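You operate a simulated robot arm through the tools that you are given. There is no shell and no other tool.

Carry out the task below with a simulated robot arm. There is one attempt and no reset: what you move stays moved.

Task
Fit the orange handle on the grinder and give it a trial press.
Fine: socket off first, on again once the handle is home; one press of the red key must show GOOD.

Only the result counts: the job must be done as asked and must still hold three seconds after the hand-in. Knocking over, shifting, dropping, spilling or breaking anything else fails it.

Robot
A 7-joint arm with a two-finger parallel gripper, fixed in place. Base frame: the origin is at the foot of the arm, x ahead of it, y to its left, z up; the work surface is at about z = 880. Lengths are in mm, angles in rad, forces in N, time in s.
Its first joint turns from -2.897 to 2.897 rad. Payload 3.43 kg.
Tool frame: the origin (TCP) lies between the finger pads and is the grasp point; the fingertips stand 30 mm ahead of it; z points along the fingers, y is the line along which they close. The gripper opens to 94 mm. The fingers are 28 mm wide and 10 mm thick; the gripper's body (50 by 96 mm) begins 55 mm behind the TCP.
Orientation is told as [roll, pitch, yaw] about the base's x, y, z axes, in that order, counted from this pose: with the fingers straight down and closing along the base's y, the tool's x points along the base's -x, its y along +y and its z along -z.

Tools
- The arm moves only by the tool drive_tool. Its arguments are lists of equal length, an entry for each row: "dp": the shift along the tool's x, y, z in units of 50 mm (1.0 is 50 mm), a list of three; "angular": the turn, a rotation vector about the tool's x, y, z in units of 5 degrees (1.0 is 5 degrees), a list of three; "gripper": the opening in per cent of the stroke, from 0 (shut) to 100 (fully open). In form: {"dp": [[dx, dy, dz], ...], "angular": [[wx, wy, wz], ...], "gripper": [gripper, ...]}. A call has 1 to 20 rows; each row shifts and turns the commanded pose from where the row before left it, along the tool's axes as they then stand. A call with a number of a shift or a turn outside -1 to 1 is refused whole. Each row takes 0.2 s and may step no farther than 50 mm and 0.15 rad from the row before; otherwise, or with a gripper value out of range, the whole call is refused. A pose out of reach is approached as far as the arm can. The call stops where the force on the tool passes 40 N (or 10 N more than at its start, if that is more) or the arm is blocked; 0.2 s more then pass. Each finger travels about 45 mm/s and halts on what it meets, pressing with about 34 N; the grip force reading is that of the motor and also rises with nothing between the fingers. The clock runs only during rows and for 0.2 s after the last one: add rows that do not move to give the fingers time. It gives the time, the measured TCP pose, the force on the tool (base axes), the opening and the grip force at its end, in the units of the frame above (readings bear some noise), with the torque about the TCP (base axes, N m) and any sound that the robot's microphone picked up.
- Cameras (640 x 400 px; columns grow to the right, rows downward): "scene" is fixed at [399.5, 650.7, 1499.7]; the picture's right is [-0.95, -0.33, 0.00], its down [-0.15, 0.44, -0.89] and it looks along [0.29, -0.84, -0.46] (base axes); focal length 357 px, centre (320, 200). "wrist" rides on the gripper at [76, 14, -103] in the tool frame; the picture's right is [-0.18, 0.98, 0.00], its down [-0.75, -0.14, -0.64] and it looks along [-0.63, -0.12, 0.77] (tool axes); focal length 243 px, centre (320, 200). There is no depth. A picture from a camera that has moved, and an enlarged one, comes with that camera's place and axes in the base frame and with its lens.
- grab_frame(camera): a new picture of that camera. The clock stands still meanwhile.
- slide_trunk(by): slides the trunk up (or, below 0, down) by that many mm; the arm rides with it, the base frame stays. It gives what a move gives, with no picture.
- zoom(camera, box): a new picture of the part [left, top, right, bottom] of that camera's present view, enlarged. The clock stands still meanwhile.
- job_done(): hands the job in; it is judged then, once.

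Nothing tells you positions but the pictures and the camera data. Unless the task says otherwise, let go and move clear before handing in.

The tools are called as a command line: name --argument value ..., lists and objects as JSON in quotes. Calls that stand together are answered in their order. drive_tool: Moves the arm, as the interface text tells. Its arguments: {"type":"object","properties":{"dp":{"type":"array","items":{"type":"array","items":{"type":"number"}}},"angular":{"type":"array","items":{"type":"array","items":{"type":"number"}}},"gripper":{"type":"array","items":{"type":"number"}}},"required":["dp","angular","gripper"]} The other tools are called the same way: slide_trunk (by) slides the trunk up or down; grab_frame (camera) takes a picture; zoom (camera, box) takes an enlarged picture of a part of a camera's view; job_done () hands the job in.

At the start:

```text
clock: 0.0
tool_pos: [689.5, -86.5, 1238.1]
tcp_rot: [0.0, 0.0, -0.001]
wrist_force: [-0.7, 0.4, 0.7]
torque: [0.02, 0.0, 0.01]
width: 93.9
grip_force: 0.1
trunk travel left (down, up): [-425.0, 65.0]
```

scene: 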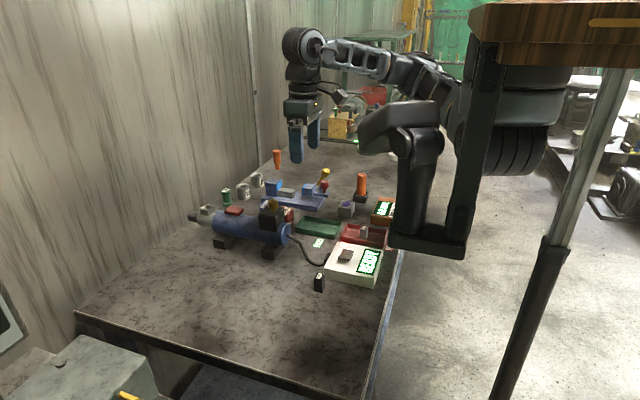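
wrist: 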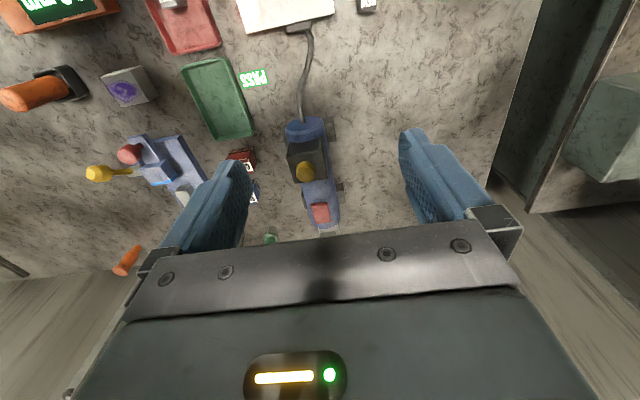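

I see a bench with a blue grinder, a tester box showing READY, trays, a toggle clamp and several orange objects. I'll enlarge parts of both views before moving anything.

zoom --camera "scene" --box '[180, 160, 300, 260]'

zoom --camera "scene" --box '[290, 160, 410, 300]'

zoom --camera "wrist" --box '[0, 0, 280, 180]'

zoom --camera "wrist" --box '[220, 0, 420, 260]'

```text
4.00 times, centred on (240, 210) of scene
camera zoom: at [399.5, 650.7, 1499.7], right [-0.95, -0.33, 0.0], down [-0.15, 0.44, -0.89], along [0.29, -0.84, -0.46], focal length 1427 px, centre (640, 160)
```

zoom: 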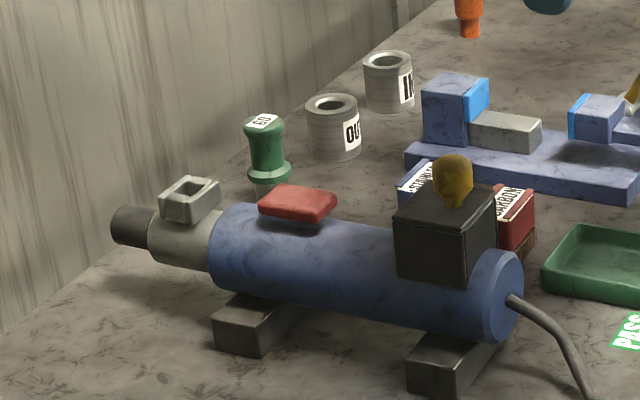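

```text
2.86 times, centred on (350, 230) of scene
camera zoom: at [399.5, 650.7, 1499.7], right [-0.95, -0.33, 0.0], down [-0.15, 0.44, -0.89], along [0.29, -0.84, -0.46], focal length 1020 px, centre (234, 114)
```

zoom: 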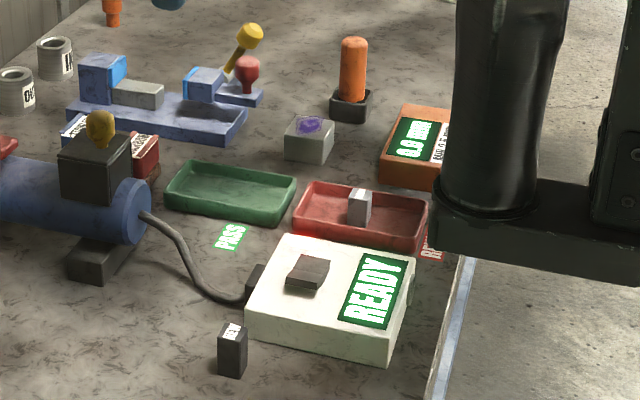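

```text
2.22 times, centred on (140, 90) of wrist
camera zoom: at [612.2, -72.9, 1340.6], right [0.19, 0.98, 0.0], down [0.75, -0.14, 0.64], along [0.63, -0.12, -0.77], focal length 539 px, centre (720, 444)
```

zoom: 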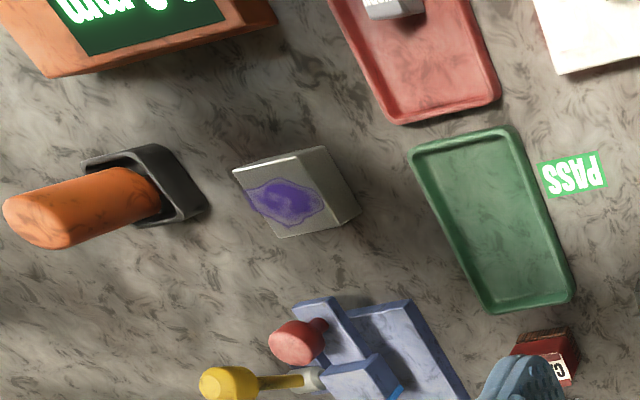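

```text
1.54 times, centred on (320, 130) of wrist
camera zoom: at [612.2, -72.9, 1340.6], right [0.19, 0.98, 0.0], down [0.75, -0.14, 0.64], along [0.63, -0.12, -0.77], focal length 373 px, centre (320, 308)
```

zoom: 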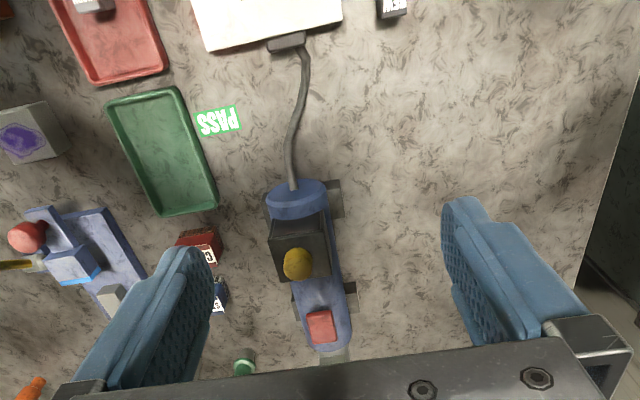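

I see a blue grinder with a square grey collar at its nose and a red key, a white socket box with a rocker, and an orange grip standing in a black holder. There is another orange thing farther off, so I'm zooming in on details.

zoom --camera "scene" --box '[320, 235, 390, 295]'

zoom --camera "scene" --box '[185, 180, 245, 230]'

zoom --camera "scene" --box '[335, 165, 405, 225]'

zoom --camera "scene" --box '[250, 130, 340, 215]'

zoom --camera "scene" --box '[250, 190, 310, 240]'

zoom --camera "scene" --box '[320, 70, 400, 160]'

```text
6.67 times, centred on (355, 265) of scene
camera zoom: at [399.5, 650.7, 1499.7], right [-0.95, -0.33, 0.0], down [-0.15, 0.44, -0.89], along [0.29, -0.84, -0.46], focal length 2379 px, centre (87, -233)
```

zoom: 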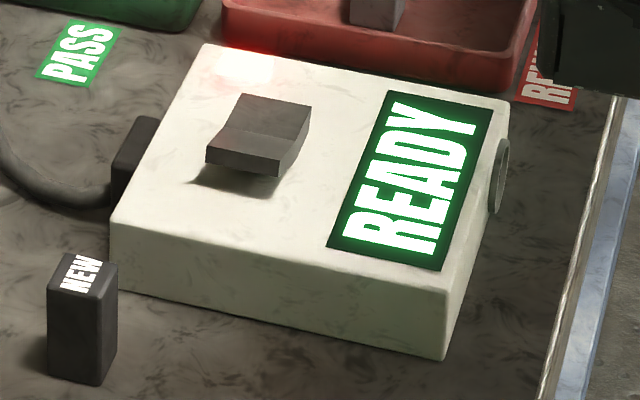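

```text
8.00 times, centred on (215, 205) of scene
camera zoom: at [399.5, 650.7, 1499.7], right [-0.95, -0.33, 0.0], down [-0.15, 0.44, -0.89], along [0.29, -0.84, -0.46], focal length 2855 px, centre (1160, 160)
```

zoom: 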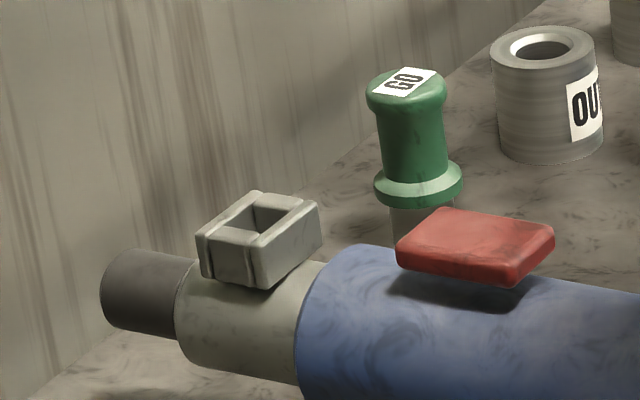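

```text
6.67 times, centred on (370, 195) of scene
camera zoom: at [399.5, 650.7, 1499.7], right [-0.95, -0.33, 0.0], down [-0.15, 0.44, -0.89], along [0.29, -0.84, -0.46], focal length 2379 px, centre (-13, 233)
```

zoom: 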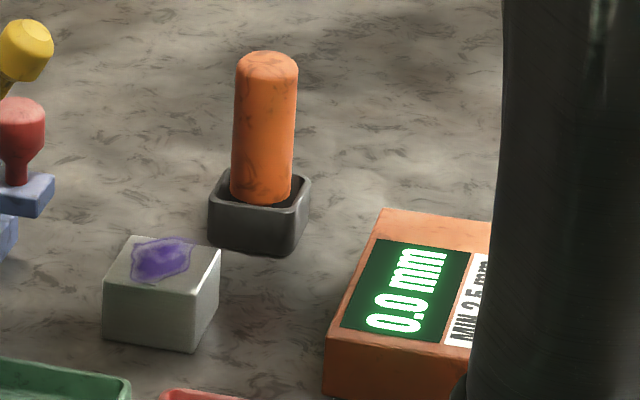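

```text
4.71 times, centred on (295, 172) of scene
camera zoom: at [399.5, 650.7, 1499.7], right [-0.95, -0.33, 0.0], down [-0.15, 0.44, -0.89], along [0.29, -0.84, -0.46], focal length 1679 px, centre (438, 329)
```

zoom: 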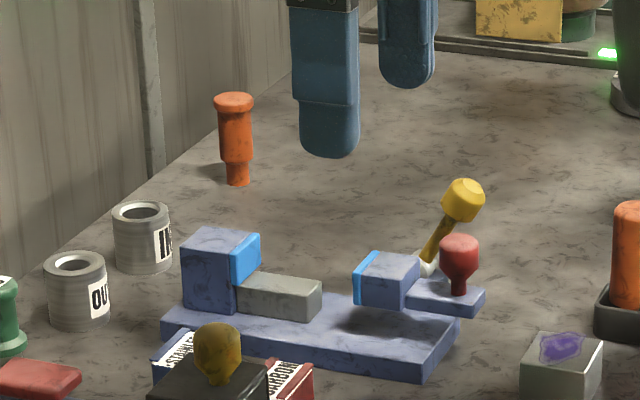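

```text
8.00 times, centred on (280, 215) of scene
camera zoom: at [399.5, 650.7, 1499.7], right [-0.95, -0.33, 0.0], down [-0.15, 0.44, -0.89], along [0.29, -0.84, -0.46], focal length 2855 px, centre (640, 80)
```

zoom: 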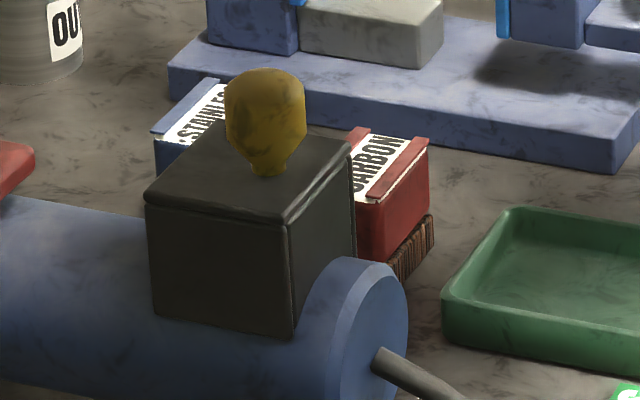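

```text
4.44 times, centred on (360, 115) of scene
camera zoom: at [399.5, 650.7, 1499.7], right [-0.95, -0.33, 0.0], down [-0.15, 0.44, -0.89], along [0.29, -0.84, -0.46], focal length 1586 px, centre (142, 578)
```

zoom: 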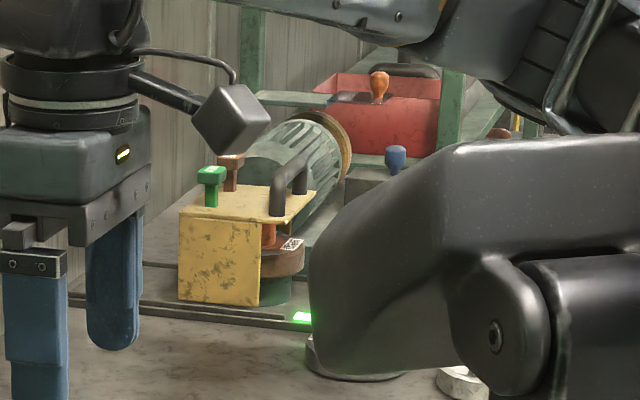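

The likely layout: the handle stands in the black holder near (640, -512), the collar is near (1015, -120), the red key near (935, -132) and the rocker near (587, -101). I'm moving back and staying high, so the wrist camera can see the socket box.

drive_tool --dp '[[0.9, 0, 0], [0.9, 0, 0], [0.7, 0, 0]]' --angular '[[0, 0, 0], [0, 0, 0], [0, 0, 0]]' --gripper '[100, 100, 100]'

grab_frame --camera "wrist"

```text
clock: 0.8
tool_pos: [564.0, -84.4, 1236.8]
tcp_rot: [0.0, 0.001, -0.003]
wrist_force: [-0.4, -0.2, -0.5]
torque: [0.0, 0.01, 0.02]
width: 94.2
grip_force: 0.0
trunk travel left (down, up): [-425.0, 65.0]
```

```text
taken
camera wrist: at [485.3, -70.3, 1340.1], right [0.19, 0.98, 0.0], down [0.75, -0.14, 0.64], along [0.63, -0.12, -0.77], focal length 243 px, centre (320, 200)
```

wrist: 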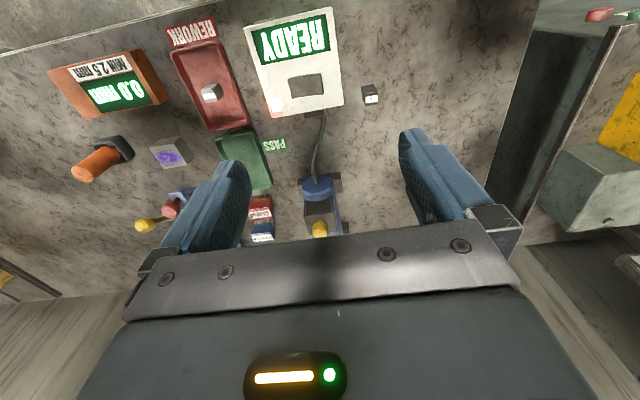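

The whole socket box is now visible below the camera. I'll zoom in on its rocker and display.

zoom --camera "wrist" --box '[235, 0, 395, 130]'

zoom --camera "wrist" --box '[60, 120, 200, 240]'

```text
3.08 times, centred on (315, 65) of wrist
camera zoom: at [485.3, -70.3, 1340.1], right [0.19, 0.98, 0.0], down [0.75, -0.14, 0.64], along [0.63, -0.12, -0.77], focal length 746 px, centre (335, 615)
```

zoom: 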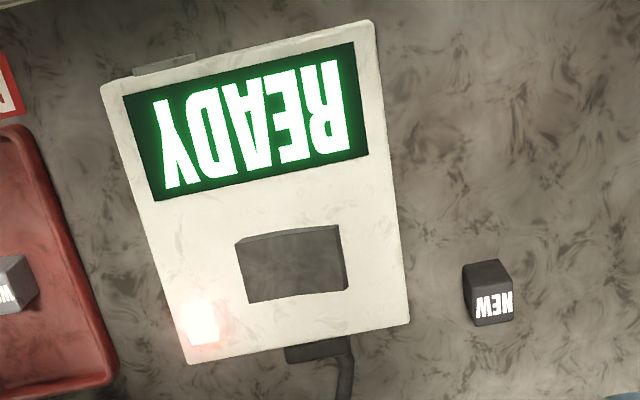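

```text
3.33 times, centred on (130, 180) of wrist
camera zoom: at [485.3, -70.3, 1340.1], right [0.19, 0.98, 0.0], down [0.75, -0.14, 0.64], along [0.63, -0.12, -0.77], focal length 809 px, centre (953, 267)
```

zoom: 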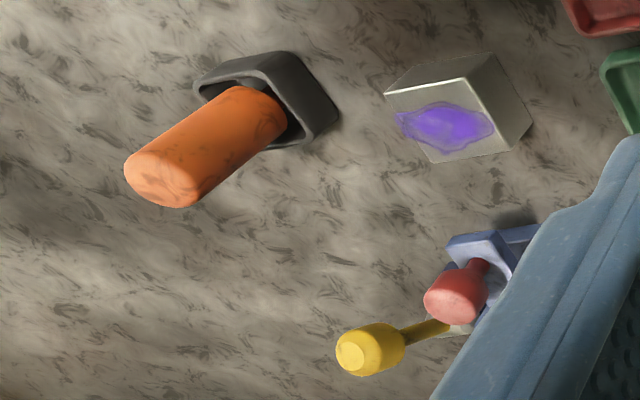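

The rocker centre works out near (589, -113, 926), with its long side roughly along y. I need to know which end is raised, so I'm zooming in closer.

zoom --camera "scene" --box '[330, 240, 362, 260]'

zoom --camera "wrist" --box '[280, 65, 328, 105]'

```text
16.00 times, centred on (346, 250) of scene
camera zoom: at [399.5, 650.7, 1499.7], right [-0.95, -0.33, 0.0], down [-0.15, 0.44, -0.89], along [0.29, -0.84, -0.46], focal length 5709 px, centre (-96, -600)
```

zoom: 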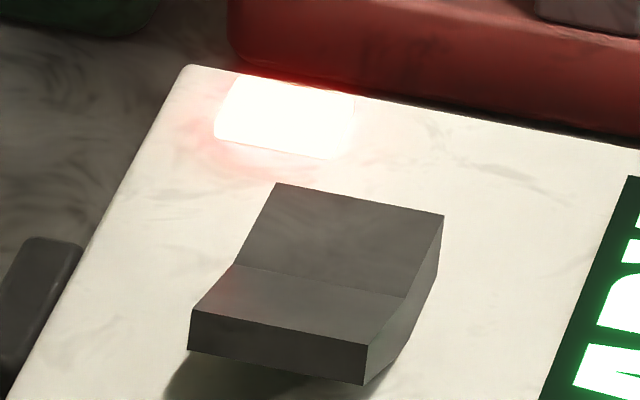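

```text
10.00 times, centred on (304, 85) of wrist
camera zoom: at [485.3, -70.3, 1340.1], right [0.19, 0.98, 0.0], down [0.75, -0.14, 0.64], along [0.63, -0.12, -0.77], focal length 2426 px, centre (480, 1350)
```

zoom: 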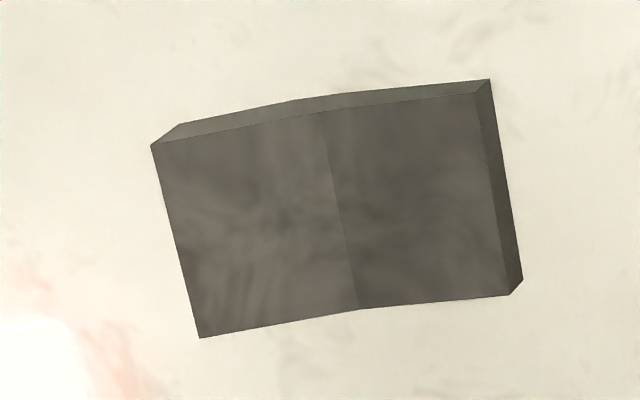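

The rocker's +y end is raised and its -y end, beside the lit lamp, is down, so it is on now and pressing the +y end switches it off. I'll close the fingers and come down above the raised half at about (588, -96).

drive_tool --dp '[[-0.48, -0.23, 0], [0, 0, 0.9], [0, 0, 0.9], [0, 0, 0.9], [0, 0, 0.9], [0, 0, 0.9], [0, 0, 0.4], [0, 0, 0]]' --angular '[[0, 0, 0], [0, 0, 0], [0, 0, 0], [0, 0, 0], [0, 0, 0], [0, 0, 0], [0, 0, 0], [0, 0, 0]]' --gripper '[0, 0, 0, 0, 0, 0, 0, 0]'

zoom --camera "scene" --box '[310, 200, 420, 290]'

grab_frame --camera "wrist"

```text
clock: 2.6
tool_pos: [589.1, -100.9, 991.7]
tcp_rot: [0.0, 0.0, -0.001]
wrist_force: [-0.6, -0.4, 0.4]
torque: [-0.01, -0.01, -0.04]
width: 0.0
grip_force: 33.0
trunk travel left (down, up): [-425.0, 65.0]
```

```text
4.44 times, centred on (365, 245) of scene
camera zoom: at [399.5, 650.7, 1499.7], right [-0.95, -0.33, 0.0], down [-0.15, 0.44, -0.89], along [0.29, -0.84, -0.46], focal length 1586 px, centre (120, 0)
```

zoom: 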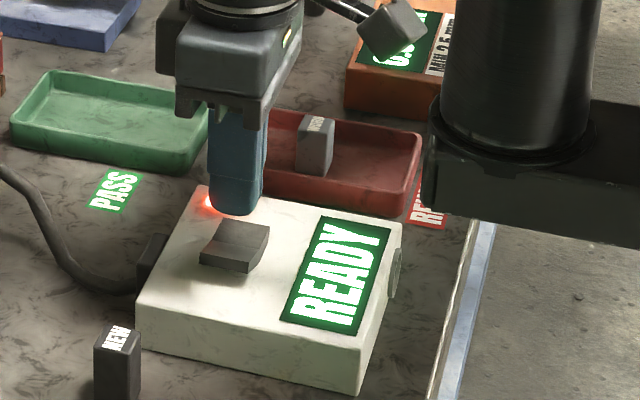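

```text
taken
camera wrist: at [510.2, -87.0, 1095.2], right [0.19, 0.98, 0.0], down [0.75, -0.14, 0.64], along [0.63, -0.12, -0.77], focal length 243 px, centre (320, 200)
```

wrist: 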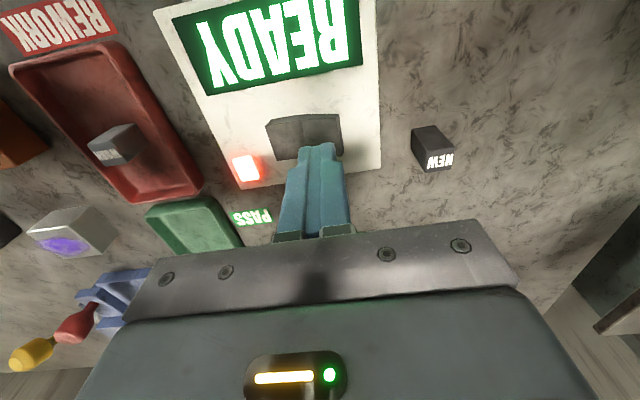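

The fingertips hang above the rocker as planned, about 5 mm off the intended y. I'll correct that and press down in small steps.

drive_tool --dp '[[0, 0.12, 0], [0, 0, 0.2], [0, 0, 0.2], [0, 0, 0.1], [0, 0, 0.1], [0, 0, 0.1], [0, 0, 0.1], [0, 0, 0]]' --angular '[[0, 0, 0], [0, 0, 0], [0, 0, 0], [0, 0, 0], [0, 0, 0], [0, 0, 0], [0, 0, 0], [0, 0, 0]]' --gripper '[0, 0, 0, 0, 0, 0, 0, 0]'

zoom --camera "scene" --box '[310, 200, 420, 290]'

```text
clock: 4.2
tool_pos: [587.7, -91.4, 958.2]
tcp_rot: [-0.001, -0.006, 0.001]
wrist_force: [-6.0, -1.2, 30.3]
torque: [-0.32, 0.34, -0.09]
width: 0.0
grip_force: 32.7
trunk travel left (down, up): [-425.0, 65.0]
stopped in row 7: the force on the tool passed its limit at 54 N (the readings are from after the stop); the commanded pose is now the measured one
```

```text
4.44 times, centred on (365, 245) of scene
camera zoom: at [399.5, 650.7, 1499.7], right [-0.95, -0.33, 0.0], down [-0.15, 0.44, -0.89], along [0.29, -0.84, -0.46], focal length 1586 px, centre (120, 0)
```

zoom: 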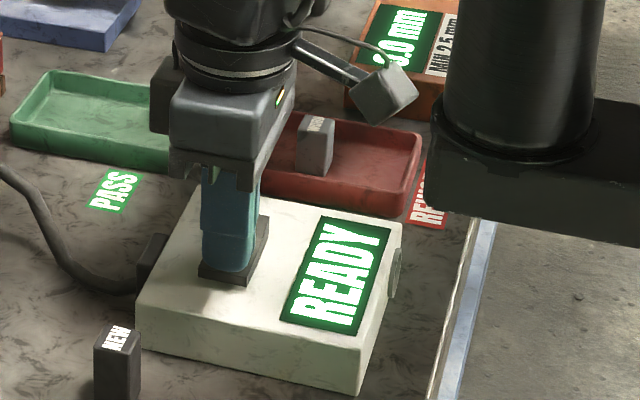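

The press stopped on force at fingertip height about 928. I'll lift clear and check the rocker state and the display.

drive_tool --dp '[[0, 0, -0.5], [0, 0, -1], [0, 0, 0]]' --angular '[[0, 0, 0], [0, 0, 0], [0, 0, 0]]' --gripper '[0, 0, 0]'

zoom --camera "scene" --box '[310, 200, 420, 290]'

grab_frame --camera "wrist"

```text
clock: 5.0
tool_pos: [587.8, -91.9, 1031.6]
tcp_rot: [0.001, -0.005, 0.001]
wrist_force: [-0.8, 0.3, -0.3]
torque: [-0.01, 0.0, 0.01]
width: 0.0
grip_force: 32.7
trunk travel left (down, up): [-425.0, 65.0]
```

```text
4.44 times, centred on (365, 245) of scene
camera zoom: at [399.5, 650.7, 1499.7], right [-0.95, -0.33, 0.0], down [-0.15, 0.44, -0.89], along [0.29, -0.84, -0.46], focal length 1586 px, centre (120, 0)
```

zoom: 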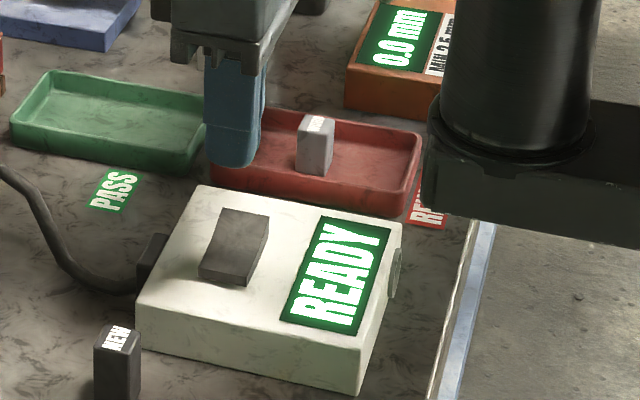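

```text
taken
camera wrist: at [510.2, -77.4, 1134.2], right [0.18, 0.98, 0.0], down [0.75, -0.14, 0.64], along [0.63, -0.12, -0.76], focal length 243 px, centre (320, 200)
```

wrist: 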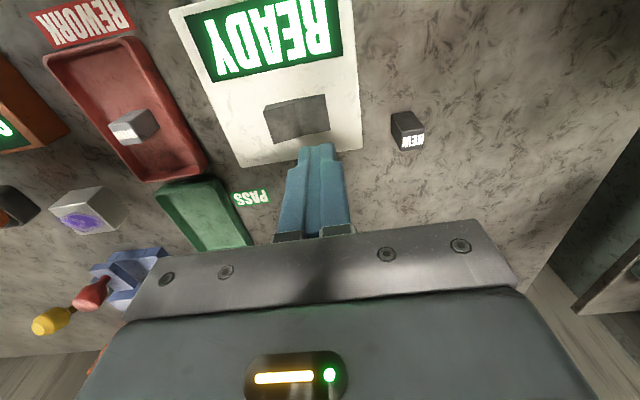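

The lamp is out and the rocker has flipped, so the socket is off. Next I'll rise and travel over to look at the orange handle in its holder.

drive_tool --dp '[[0, 0, -1], [0, 0, -1], [0, -1, 0], [0, -1, 0], [0, -1, 0], [0, -1, 0], [0.2, -1, 0], [0.2, -1, 0], [0.2, -1, 0], [0.2, -0.95, 0], [0, 0, 0.5], [0, 0, 0]]' --angular '[[0, 0, 0], [0, 0, 0], [0, 0, 0], [0, 0, 0], [0, 0, 0], [0, 0, 0], [0, 0, 0], [0, 0, 0], [0, 0, 0], [0, 0, 0], [0, 0, 0], [0, 0, 0]]' --gripper '[0, 0, 20, 40, 60, 80, 100, 100, 100, 100, 100, 100]'

grab_frame --camera "wrist"

grab_frame --camera "scene"

```text
refused: row 7 steps farther than a row can; nothing moved
```

```text
taken
camera wrist: at [510.2, -77.4, 1134.2], right [0.18, 0.98, 0.0], down [0.75, -0.14, 0.64], along [0.63, -0.12, -0.76], focal length 243 px, centre (320, 200)
```

wrist: 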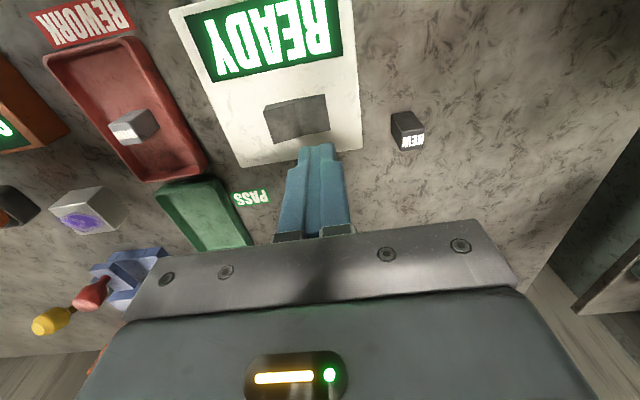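

```text
taken
```

scene: 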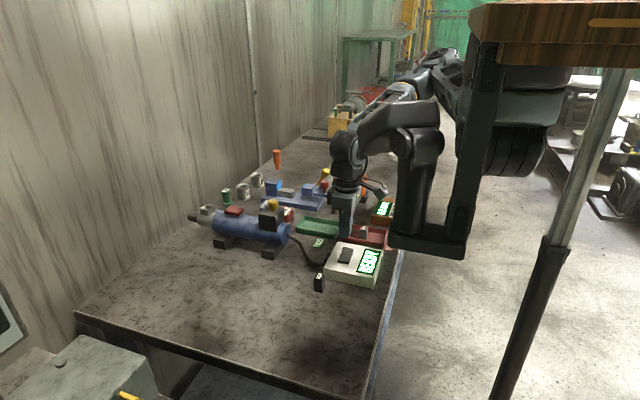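

One row was over 50 mm, so the call was refused and nothing moved. I'll resend the same trip to the handle with smaller steps.

drive_tool --dp '[[0, 0, -0.95], [0, 0, -0.95], [0, -0.95, 0], [0, -0.95, 0], [0, -0.95, 0], [0, -0.95, 0], [0.2, -0.95, 0], [0.2, -0.95, 0], [0.2, -0.95, 0], [0.2, -0.95, 0], [0, -0.4, 0.5], [0, 0, 0]]' --angular '[[0, 0, 0], [0, 0, 0], [0, 0, 0], [0, 0, 0], [0, 0, 0], [0, 0, 0], [0, 0, 0], [0, 0, 0], [0, 0, 0], [0, 0, 0], [0, 0, 0], [0, 0, 0]]' --gripper '[0, 0, 20, 40, 60, 80, 100, 100, 100, 100, 100, 100]'

grab_frame --camera "wrist"

grab_frame --camera "scene"

```text
clock: 7.5
tool_pos: [567.5, -385.3, 1128.6]
tcp_rot: [0.001, -0.003, 0.001]
wrist_force: [-1.1, 0.6, -0.1]
torque: [-0.02, -0.01, 0.0]
width: 94.2
grip_force: 0.0
out of reach, approached as far as the arm can: row 9, 10, 11
trunk travel left (down, up): [-425.0, 65.0]
```

```text
taken
camera wrist: at [490.0, -371.8, 1231.5], right [0.18, 0.98, 0.0], down [0.75, -0.14, 0.64], along [0.63, -0.12, -0.76], focal length 243 px, centre (320, 200)
```

wrist: 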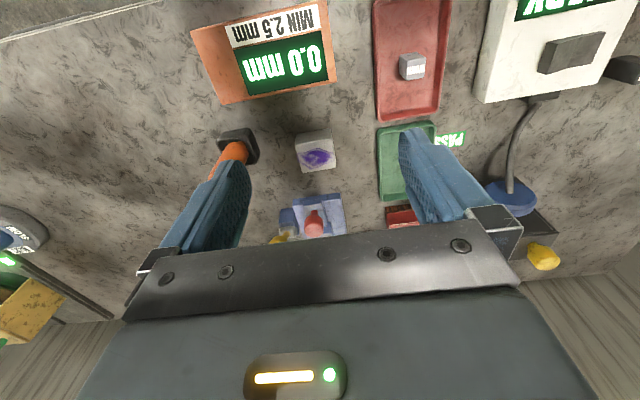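

```text
taken
```

scene: 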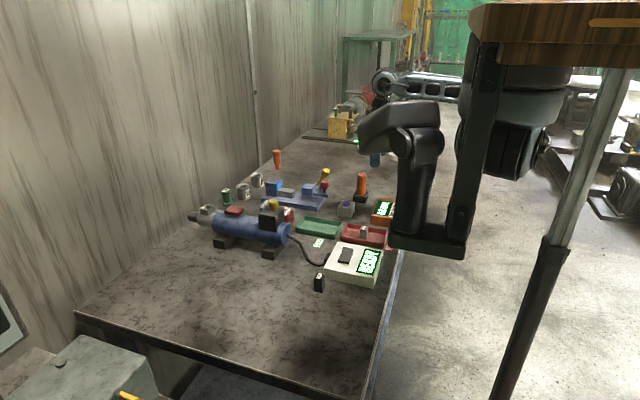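

The arm could not go farther at zero yaw, most likely because of wrist limits. The handle stands at about -0.67 rad from the base, so I'll turn the tool to face it radially and look from there.

drive_tool --dp '[[0, 0, 0], [0, 0, 0], [0, 0, 0], [0, 0, 0], [0, 0, 0], [0, 0, 0], [0, 0, 0], [0, 0, 0], [0, 0, 0]]' --angular '[[0, 0, 1], [0, 0, 1], [0, 0, 1], [0, 0, 1], [0, 0, 1], [0, 0, 1], [0, 0, 1], [0, 0, 0.7], [0, 0, 0]]' --gripper '[100, 100, 100, 100, 100, 100, 100, 100, 100]'

grab_frame --camera "wrist"

```text
clock: 9.6
tool_pos: [568.4, -384.6, 1127.6]
tcp_rot: [0.003, -0.004, -0.672]
wrist_force: [-0.1, -0.7, -0.2]
torque: [0.02, 0.02, 0.02]
width: 94.2
grip_force: 0.2
trunk travel left (down, up): [-425.0, 65.0]
```

```text
taken
camera wrist: at [514.9, -326.9, 1231.0], right [0.76, 0.65, 0.0], down [0.5, -0.58, 0.64], along [0.42, -0.49, -0.77], focal length 243 px, centre (320, 200)
```

wrist: 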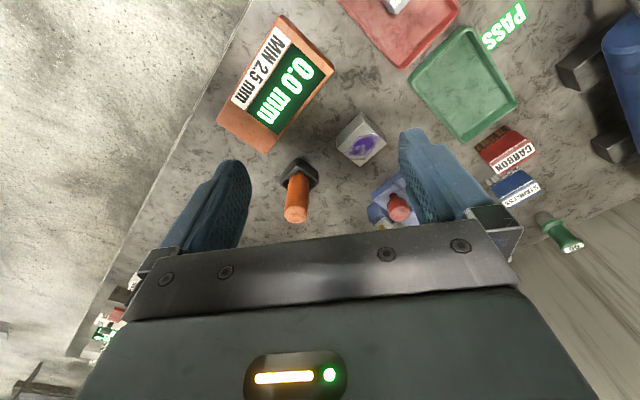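

The yaw turn worked and the handle sits almost centred between the fingers. I'll zoom in on the handle and its holder.

zoom --camera "wrist" --box '[265, 145, 335, 230]'

zoom --camera "scene" --box '[340, 165, 385, 210]'

```text
4.71 times, centred on (300, 188) of wrist
camera zoom: at [514.9, -326.9, 1231.0], right [0.76, 0.65, 0.0], down [0.5, -0.58, 0.64], along [0.42, -0.49, -0.77], focal length 1142 px, centre (414, 259)
```

zoom: 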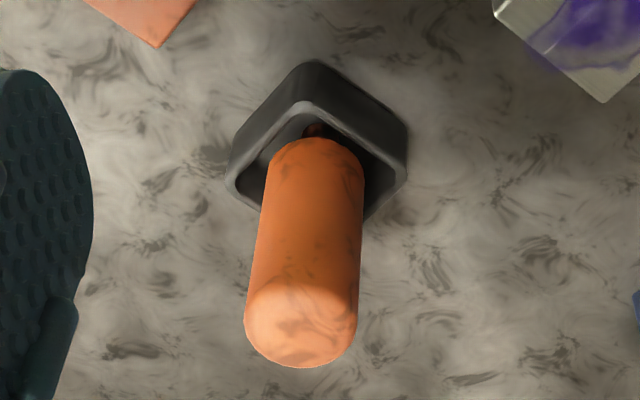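

```text
8.89 times, centred on (362, 188) of scene
camera zoom: at [399.5, 650.7, 1499.7], right [-0.95, -0.33, 0.0], down [-0.15, 0.44, -0.89], along [0.29, -0.84, -0.46], focal length 3172 px, centre (-58, 311)
```

zoom: 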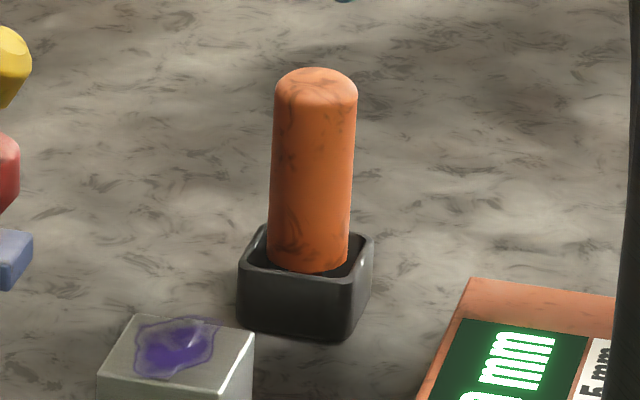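

The holder looks square and aligned with the base axes, centred near (639, -521) with its rim at about z 915; the handle top is at about z 993. There is also a small dark piece inside the rim, so I'll move the camera closer to see the handle's shape and any lug.

drive_tool --dp '[[-0.296, -0.219, 0.543], [-0.296, -0.219, 0.543], [-0.296, -0.219, 0.543], [-0.296, -0.219, 0.543], [0, 0, 0]]' --angular '[[0, 0, 0], [0, 0, 0], [0, 0, 0], [0, 0, 0], [0, 0, 0]]' --gripper '[100, 100, 100, 100, 100]'

grab_frame --camera "wrist"

zoom --camera "wrist" --box '[260, 140, 380, 230]'

```text
clock: 10.8
tool_pos: [587.5, -459.0, 1018.4]
tcp_rot: [0.002, -0.003, -0.672]
wrist_force: [0.2, -0.1, -0.2]
torque: [0.01, 0.01, 0.02]
width: 93.9
grip_force: 0.1
trunk travel left (down, up): [-425.0, 65.0]
```

```text
taken
camera wrist: at [534.9, -400.5, 1121.2], right [0.76, 0.66, 0.0], down [0.5, -0.58, 0.64], along [0.42, -0.48, -0.77], focal length 243 px, centre (320, 200)
```

wrist: 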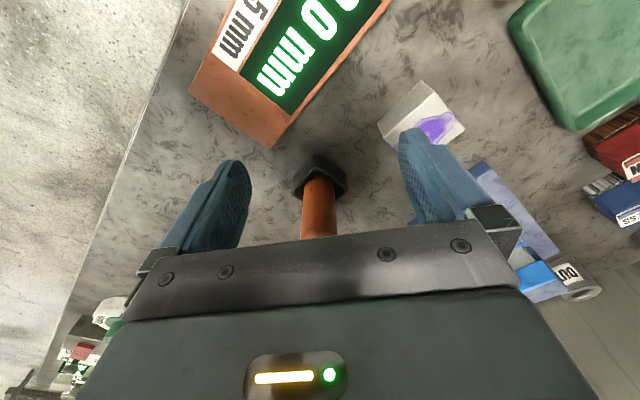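

```text
4.44 times, centred on (320, 185) of wrist
camera zoom: at [534.9, -400.5, 1121.2], right [0.76, 0.66, 0.0], down [0.5, -0.58, 0.64], along [0.42, -0.48, -0.77], focal length 1078 px, centre (320, 267)
```

zoom: 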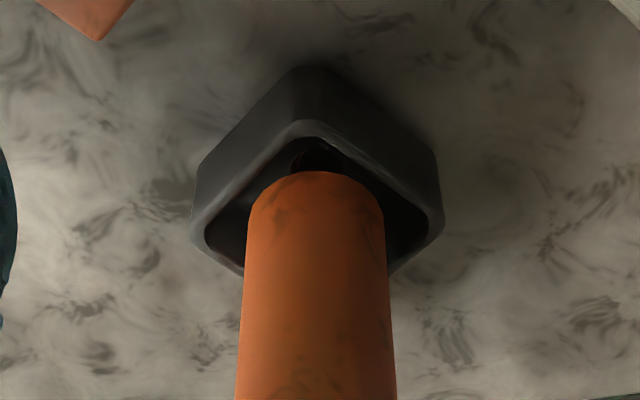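

The handle is a cylinder about 34 mm across with a narrower, dark stem below it inside the holder. Before gripping it I'll check the collar's shape and whether the arm can reach over it, by rising and moving there with the gripper empty.

drive_tool --dp '[[0, 0, -0.95], [0, 0, -0.95], [0, 0, -0.95], [0, 0.98, 0], [0, 0.98, 0], [0, 0.98, 0], [0, 0.98, 0], [0, 0.98, 0], [0, 0.98, 0], [0, 0.98, 0], [0, 0.98, 0], [0, 0.98, 0], [0, 0, 0]]' --angular '[[0, 0, 0], [0, 0, 0], [0, 0, 0], [0, 0, 0], [0, 0, 0], [0, 0, 0], [0, 0, 0], [0, 0, 0], [0, 0, 0], [0, 0, 0], [0, 0, 0], [0, 0, 0], [0, 0, 0]]' --gripper '[100, 100, 100, 100, 100, 100, 100, 100, 100, 100, 100, 100, 100]'

drive_tool --dp '[[0, 0, 0], [0, 0, 0], [0, 0, 0], [0, 0, 0], [0, 0, 0], [0, 0, 0], [0, 0, 0], [0, 0, 0], [0, 0, 0]]' --angular '[[0, 0, -0.96], [0, 0, -0.96], [0, 0, -0.96], [0, 0, -0.96], [0, 0, -0.96], [0, 0, -0.96], [0, 0, -0.96], [0, 0, -0.98], [0, 0, 0]]' --gripper '[100, 100, 100, 100, 100, 100, 100, 100, 100]'

grab_frame --camera "wrist"

```text
clock: 13.6
tool_pos: [863.6, -111.3, 1160.2]
tcp_rot: [0.001, -0.003, -0.672]
wrist_force: [0.0, 0.2, -0.1]
torque: [0.01, 0.01, 0.01]
width: 94.1
grip_force: 0.0
trunk travel left (down, up): [-425.0, 65.0]
```

```text
clock: 15.6
tool_pos: [861.1, -111.1, 1163.9]
tcp_rot: [-0.001, -0.005, 0.001]
wrist_force: [0.6, 0.7, -0.7]
torque: [0.0, 0.0, 0.02]
width: 93.8
grip_force: 0.1
trunk travel left (down, up): [-425.0, 65.0]
```

```text
taken
camera wrist: at [783.0, -97.4, 1265.8], right [0.18, 0.98, 0.0], down [0.75, -0.14, 0.64], along [0.63, -0.12, -0.76], focal length 243 px, centre (320, 200)
```

wrist: 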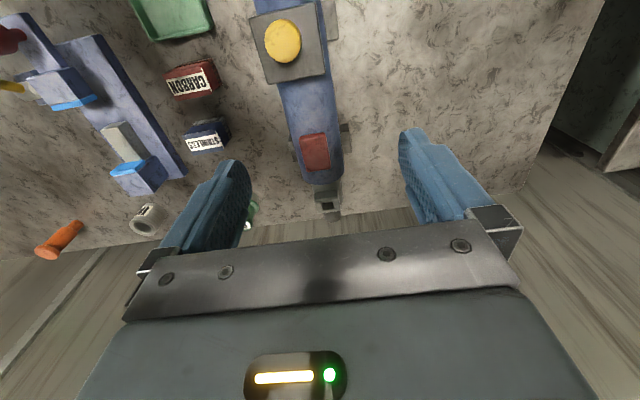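

The arm is now above the grinder, and the key and square collar show between the fingers. I'll zoom in on both.

zoom --camera "wrist" --box '[290, 165, 370, 225]'

zoom --camera "wrist" --box '[270, 110, 370, 220]'

```text
6.67 times, centred on (330, 195) of wrist
camera zoom: at [783.0, -97.4, 1265.8], right [0.18, 0.98, 0.0], down [0.75, -0.14, 0.64], along [0.63, -0.12, -0.76], focal length 1618 px, centre (253, 233)
```

zoom: 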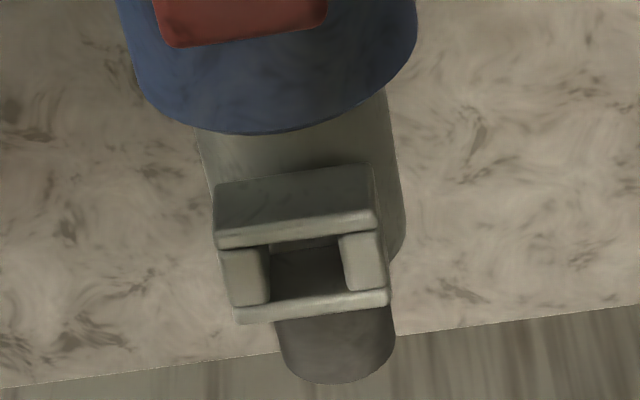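

```text
3.64 times, centred on (320, 165) of wrist
camera zoom: at [783.0, -97.4, 1265.8], right [0.18, 0.98, 0.0], down [0.75, -0.14, 0.64], along [0.63, -0.12, -0.76], focal length 882 px, centre (320, 327)
```

zoom: 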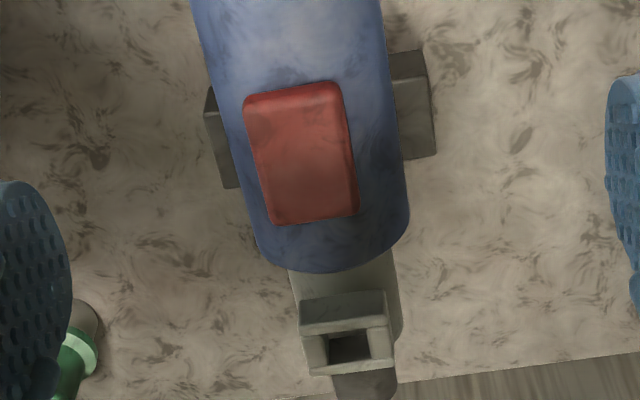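

The collar is an open square socket about 16 mm inside, aligned with the base axes, centred near (1025, -127) with its top at about z 989. That is at the edge of reach, so I'm testing it with the empty gripper at a safe height.

drive_tool --dp '[[-0.82, -0.08, 0], [-0.82, -0.08, 0], [-0.82, -0.08, 0], [-0.82, -0.08, 0], [0, 0, 0]]' --angular '[[0, 0, 0], [0, 0, 0], [0, 0, 0], [0, 0, 0], [0, 0, 0]]' --gripper '[100, 100, 100, 100, 100]'

```text
clock: 16.8
tool_pos: [1023.4, -125.3, 1162.5]
tcp_rot: [0.0, -0.003, 0.002]
wrist_force: [0.6, 0.5, 0.0]
torque: [-0.01, -0.02, -0.01]
width: 94.1
grip_force: 0.0
trunk travel left (down, up): [-425.0, 65.0]
```

It reaches (1023, -125) at z 1162. Next I'll lower to about z 1060 to confirm the reach at fitting height, still clear of the collar.

drive_tool --dp '[[0, 0, 0.7], [0, 0, 0.7], [0, 0, 0.6], [0, 0, 0]]' --angular '[[0, 0, 0], [0, 0, 0], [0, 0, 0], [0, 0, 0]]' --gripper '[100, 100, 100, 100]'

grab_frame --camera "wrist"

grab_frame --camera "scene"

zoom --camera "scene" --box '[180, 150, 280, 250]'

```text
clock: 17.8
tool_pos: [1023.9, -123.9, 1063.4]
tcp_rot: [0.001, -0.005, 0.001]
wrist_force: [-0.2, 0.4, -0.6]
torque: [0.01, 0.02, 0.02]
width: 94.1
grip_force: 0.1
trunk travel left (down, up): [-425.0, 65.0]
```

```text
taken
camera wrist: at [944.6, -110.5, 1166.6], right [0.18, 0.98, 0.0], down [0.75, -0.14, 0.64], along [0.63, -0.12, -0.76], focal length 243 px, centre (320, 200)
```

wrist: 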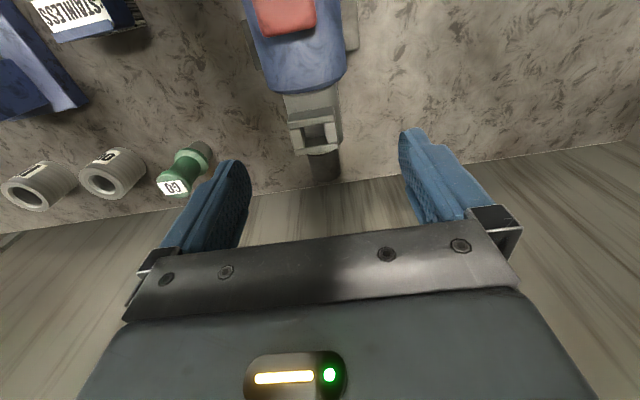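

```text
taken
```

scene: 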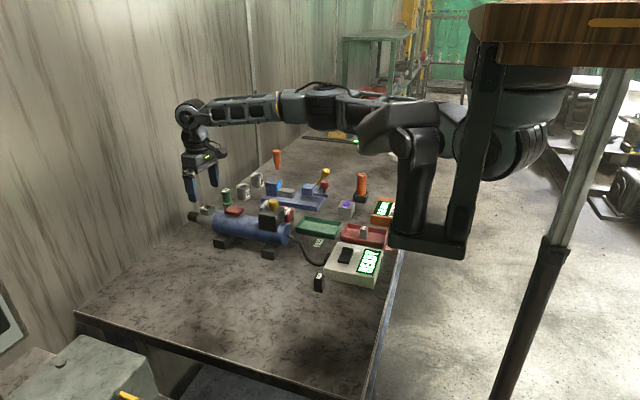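

```text
4.00 times, centred on (230, 200) of scene
camera zoom: at [399.5, 650.7, 1499.7], right [-0.95, -0.33, 0.0], down [-0.15, 0.44, -0.89], along [0.29, -0.84, -0.46], focal length 1427 px, centre (680, 200)
```

zoom: 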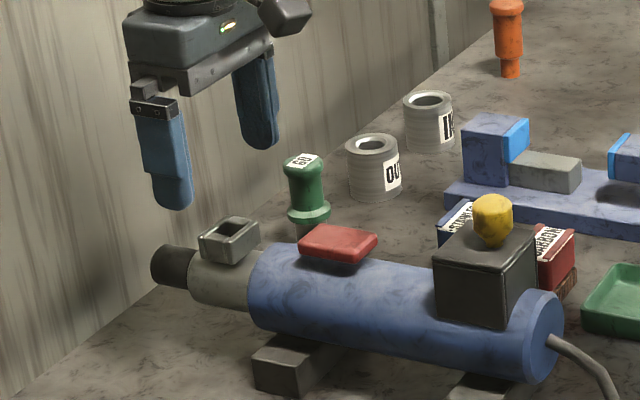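

The arm reaches the collar at working height with the tool straight down. I'll zoom in here to pin down the collar's position and opening.

zoom --camera "wrist" --box '[275, 80, 365, 190]'

zoom --camera "scene" --box '[190, 185, 250, 225]'

```text
3.64 times, centred on (320, 135) of wrist
camera zoom: at [944.6, -110.5, 1166.6], right [0.18, 0.98, 0.0], down [0.75, -0.14, 0.64], along [0.63, -0.12, -0.76], focal length 882 px, centre (320, 436)
```

zoom: 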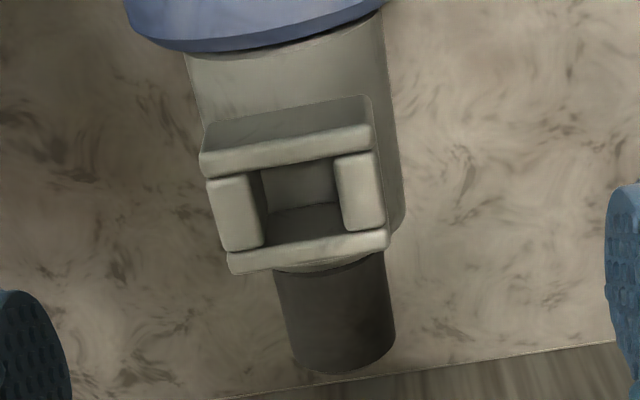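

```text
10.00 times, centred on (220, 205) of scene
camera zoom: at [399.5, 650.7, 1499.7], right [-0.95, -0.33, 0.0], down [-0.15, 0.44, -0.89], along [0.29, -0.84, -0.46], focal length 3568 px, centre (1320, 150)
```

zoom: 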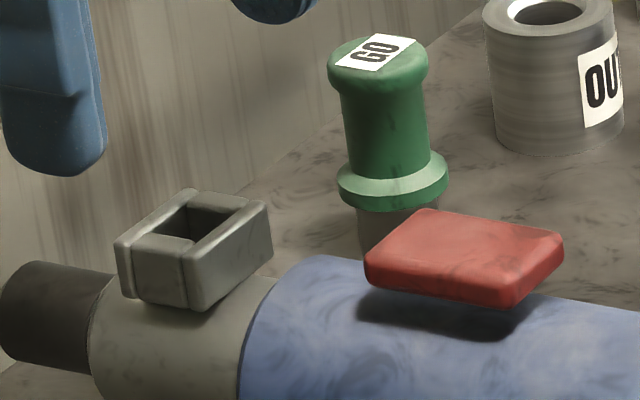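

I now put the collar opening at (1026, -129.5, top z about 989), roughly 17–18 mm square, with zero yaw. I'll go back to the handle at a yaw of -0.4, which suits both places, so the stem keeps its orientation.

drive_tool --dp '[[0, 0, -0.7], [0, 0, -0.7], [0, 0, -0.6], [0, 0, 0], [0, 0, 0], [0, 0, 0], [0, 0, 0], [0, 0, 0], [0, 0, 0]]' --angular '[[0, 0, 0], [0, 0, 0], [0, 0, 0], [0, 0, 0.917], [0, 0, 0.917], [0, 0, 0.917], [0, 0, 0.917], [0, 0, 0.917], [0, 0, 0]]' --gripper '[100, 100, 100, 100, 100, 100, 100, 100, 100]'

drive_tool --dp '[[0.334, -0.858, 0], [0.334, -0.858, 0], [0.334, -0.858, 0], [0.334, -0.858, 0], [0.334, -0.858, 0], [0.334, -0.858, 0], [0.334, -0.858, 0], [0.334, -0.858, 0], [0.334, -0.858, 0], [0.334, -0.858, 0], [0.334, -0.858, 0], [0.334, -0.858, 0], [0, 0, 0]]' --angular '[[0, 0, 0], [0, 0, 0], [0, 0, 0], [0, 0, 0], [0, 0, 0], [0, 0, 0], [0, 0, 0], [0, 0, 0], [0, 0, 0], [0, 0, 0], [0, 0, 0], [0, 0, 0], [0, 0, 0]]' --gripper '[100, 100, 100, 100, 100, 100, 100, 100, 100, 100, 100, 100, 100]'

grab_frame --camera "wrist"

```text
clock: 19.8
tool_pos: [1024.6, -126.8, 1163.6]
tcp_rot: [0.002, -0.004, -0.401]
wrist_force: [0.3, 0.2, -0.9]
torque: [-0.01, 0.01, 0.03]
width: 93.8
grip_force: 0.1
trunk travel left (down, up): [-425.0, 65.0]
```

```text
clock: 22.6
tool_pos: [637.5, -523.6, 1160.8]
tcp_rot: [0.002, -0.004, -0.4]
wrist_force: [0.1, -0.1, -0.3]
torque: [0.02, -0.01, 0.0]
width: 94.0
grip_force: 0.0
trunk travel left (down, up): [-425.0, 65.0]
```

```text
taken
camera wrist: at [570.5, -481.6, 1262.6], right [0.55, 0.83, 0.0], down [0.64, -0.42, 0.64], along [0.54, -0.35, -0.76], focal length 243 px, centre (320, 200)
```

wrist: 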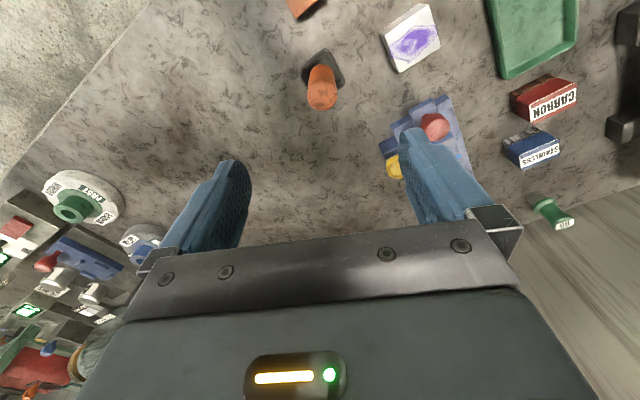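

The tool is above the handle, which shows slightly forward of the finger line. I'll zoom in to measure the offset.

zoom --camera "wrist" --box '[290, 40, 354, 120]'

```text
5.00 times, centred on (322, 80) of wrist
camera zoom: at [570.5, -481.6, 1262.6], right [0.55, 0.83, 0.0], down [0.64, -0.42, 0.64], along [0.54, -0.35, -0.76], focal length 1213 px, centre (310, 800)
```

zoom: 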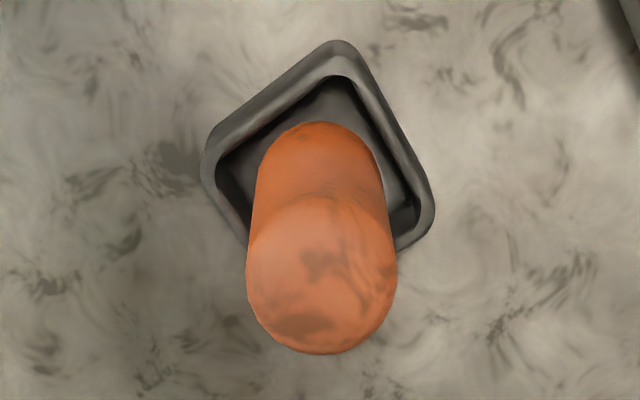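

The handle is round, its axis is at about (639.4, -523.2), and the tool needs to go about 3.5 mm forward and 2 mm sideways. I'll correct that and descend in stages.

drive_tool --dp '[[-0.07, 0.042, 0], [0, 0, 0.7], [0, 0, 0.7], [0, 0, 0.6], [0, 0, 0]]' --angular '[[0, 0, 0], [0, 0, 0], [0, 0, 0], [0, 0, 0], [0, 0, 0]]' --gripper '[100, 100, 100, 100, 100]'

zoom --camera "wrist" --box '[240, 70, 400, 190]'

```text
clock: 23.8
tool_pos: [642.8, -525.0, 1062.2]
tcp_rot: [0.003, -0.004, -0.4]
wrist_force: [-0.2, -0.2, 0.4]
torque: [-0.01, -0.01, 0.02]
width: 94.0
grip_force: 0.1
trunk travel left (down, up): [-425.0, 65.0]
```

```text
3.33 times, centred on (320, 130) of wrist
camera zoom: at [577.4, -482.6, 1165.9], right [0.55, 0.83, 0.0], down [0.64, -0.42, 0.64], along [0.54, -0.35, -0.76], focal length 809 px, centre (320, 433)
```

zoom: 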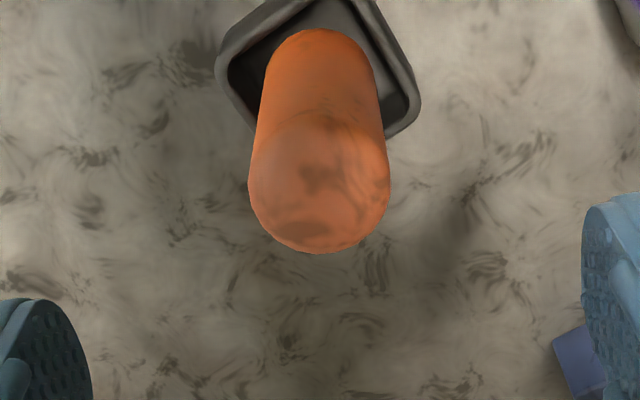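

The arm settled a few millimetres past the handle: the tool is at (642.5, -525) and the handle axis at about (638.8, -522.5). I'll move back about 4.7 mm, descend to grip height and look again before closing.

drive_tool --dp '[[0.094, 0.02, 0], [0, 0, 0], [0, 0, 0.6], [0, 0, 0.6], [0, 0, 0.5], [0, 0, 0.34], [0, 0, 0], [0, 0, 0]]' --angular '[[0, 0, 0], [0, 0, 0], [0, 0, 0], [0, 0, 0], [0, 0, 0], [0, 0, 0], [0, 0, 0], [0, 0, 0]]' --gripper '[100, 100, 100, 100, 100, 100, 100, 100]'

grab_frame --camera "wrist"

zoom --camera "scene" --box '[330, 150, 400, 220]'

```text
clock: 25.6
tool_pos: [642.2, -517.2, 958.4]
tcp_rot: [0.002, -0.005, -0.401]
wrist_force: [-0.3, -0.2, 0.0]
torque: [-0.02, 0.01, -0.01]
width: 93.9
grip_force: 0.1
trunk travel left (down, up): [-425.0, 65.0]
```

```text
taken
camera wrist: at [574.9, -474.9, 1061.5], right [0.55, 0.83, 0.0], down [0.64, -0.42, 0.64], along [0.54, -0.35, -0.76], focal length 243 px, centre (320, 200)
```

wrist: 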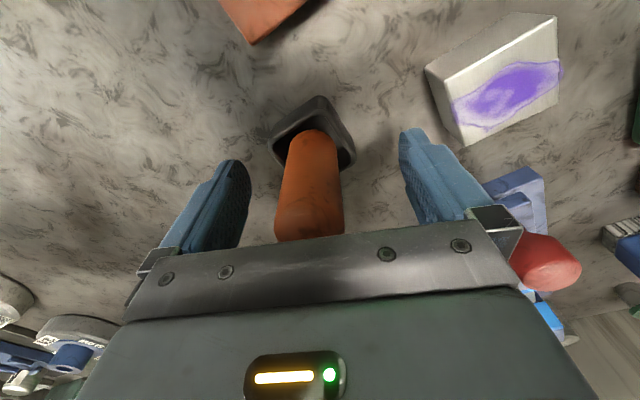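

```text
5.71 times, centred on (365, 185) of scene
camera zoom: at [399.5, 650.7, 1499.7], right [-0.95, -0.33, 0.0], down [-0.15, 0.44, -0.89], along [0.29, -0.84, -0.46], focal length 2039 px, centre (63, 286)
```

zoom: 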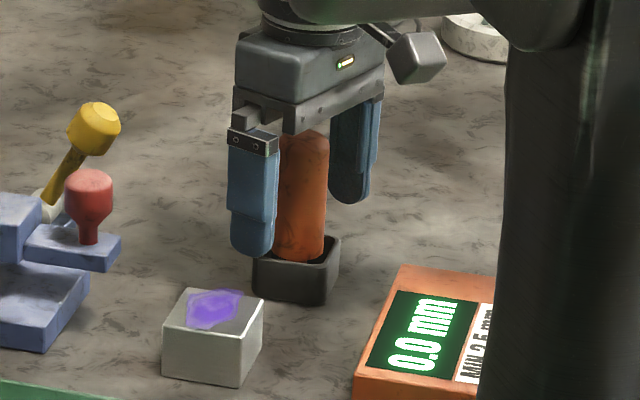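

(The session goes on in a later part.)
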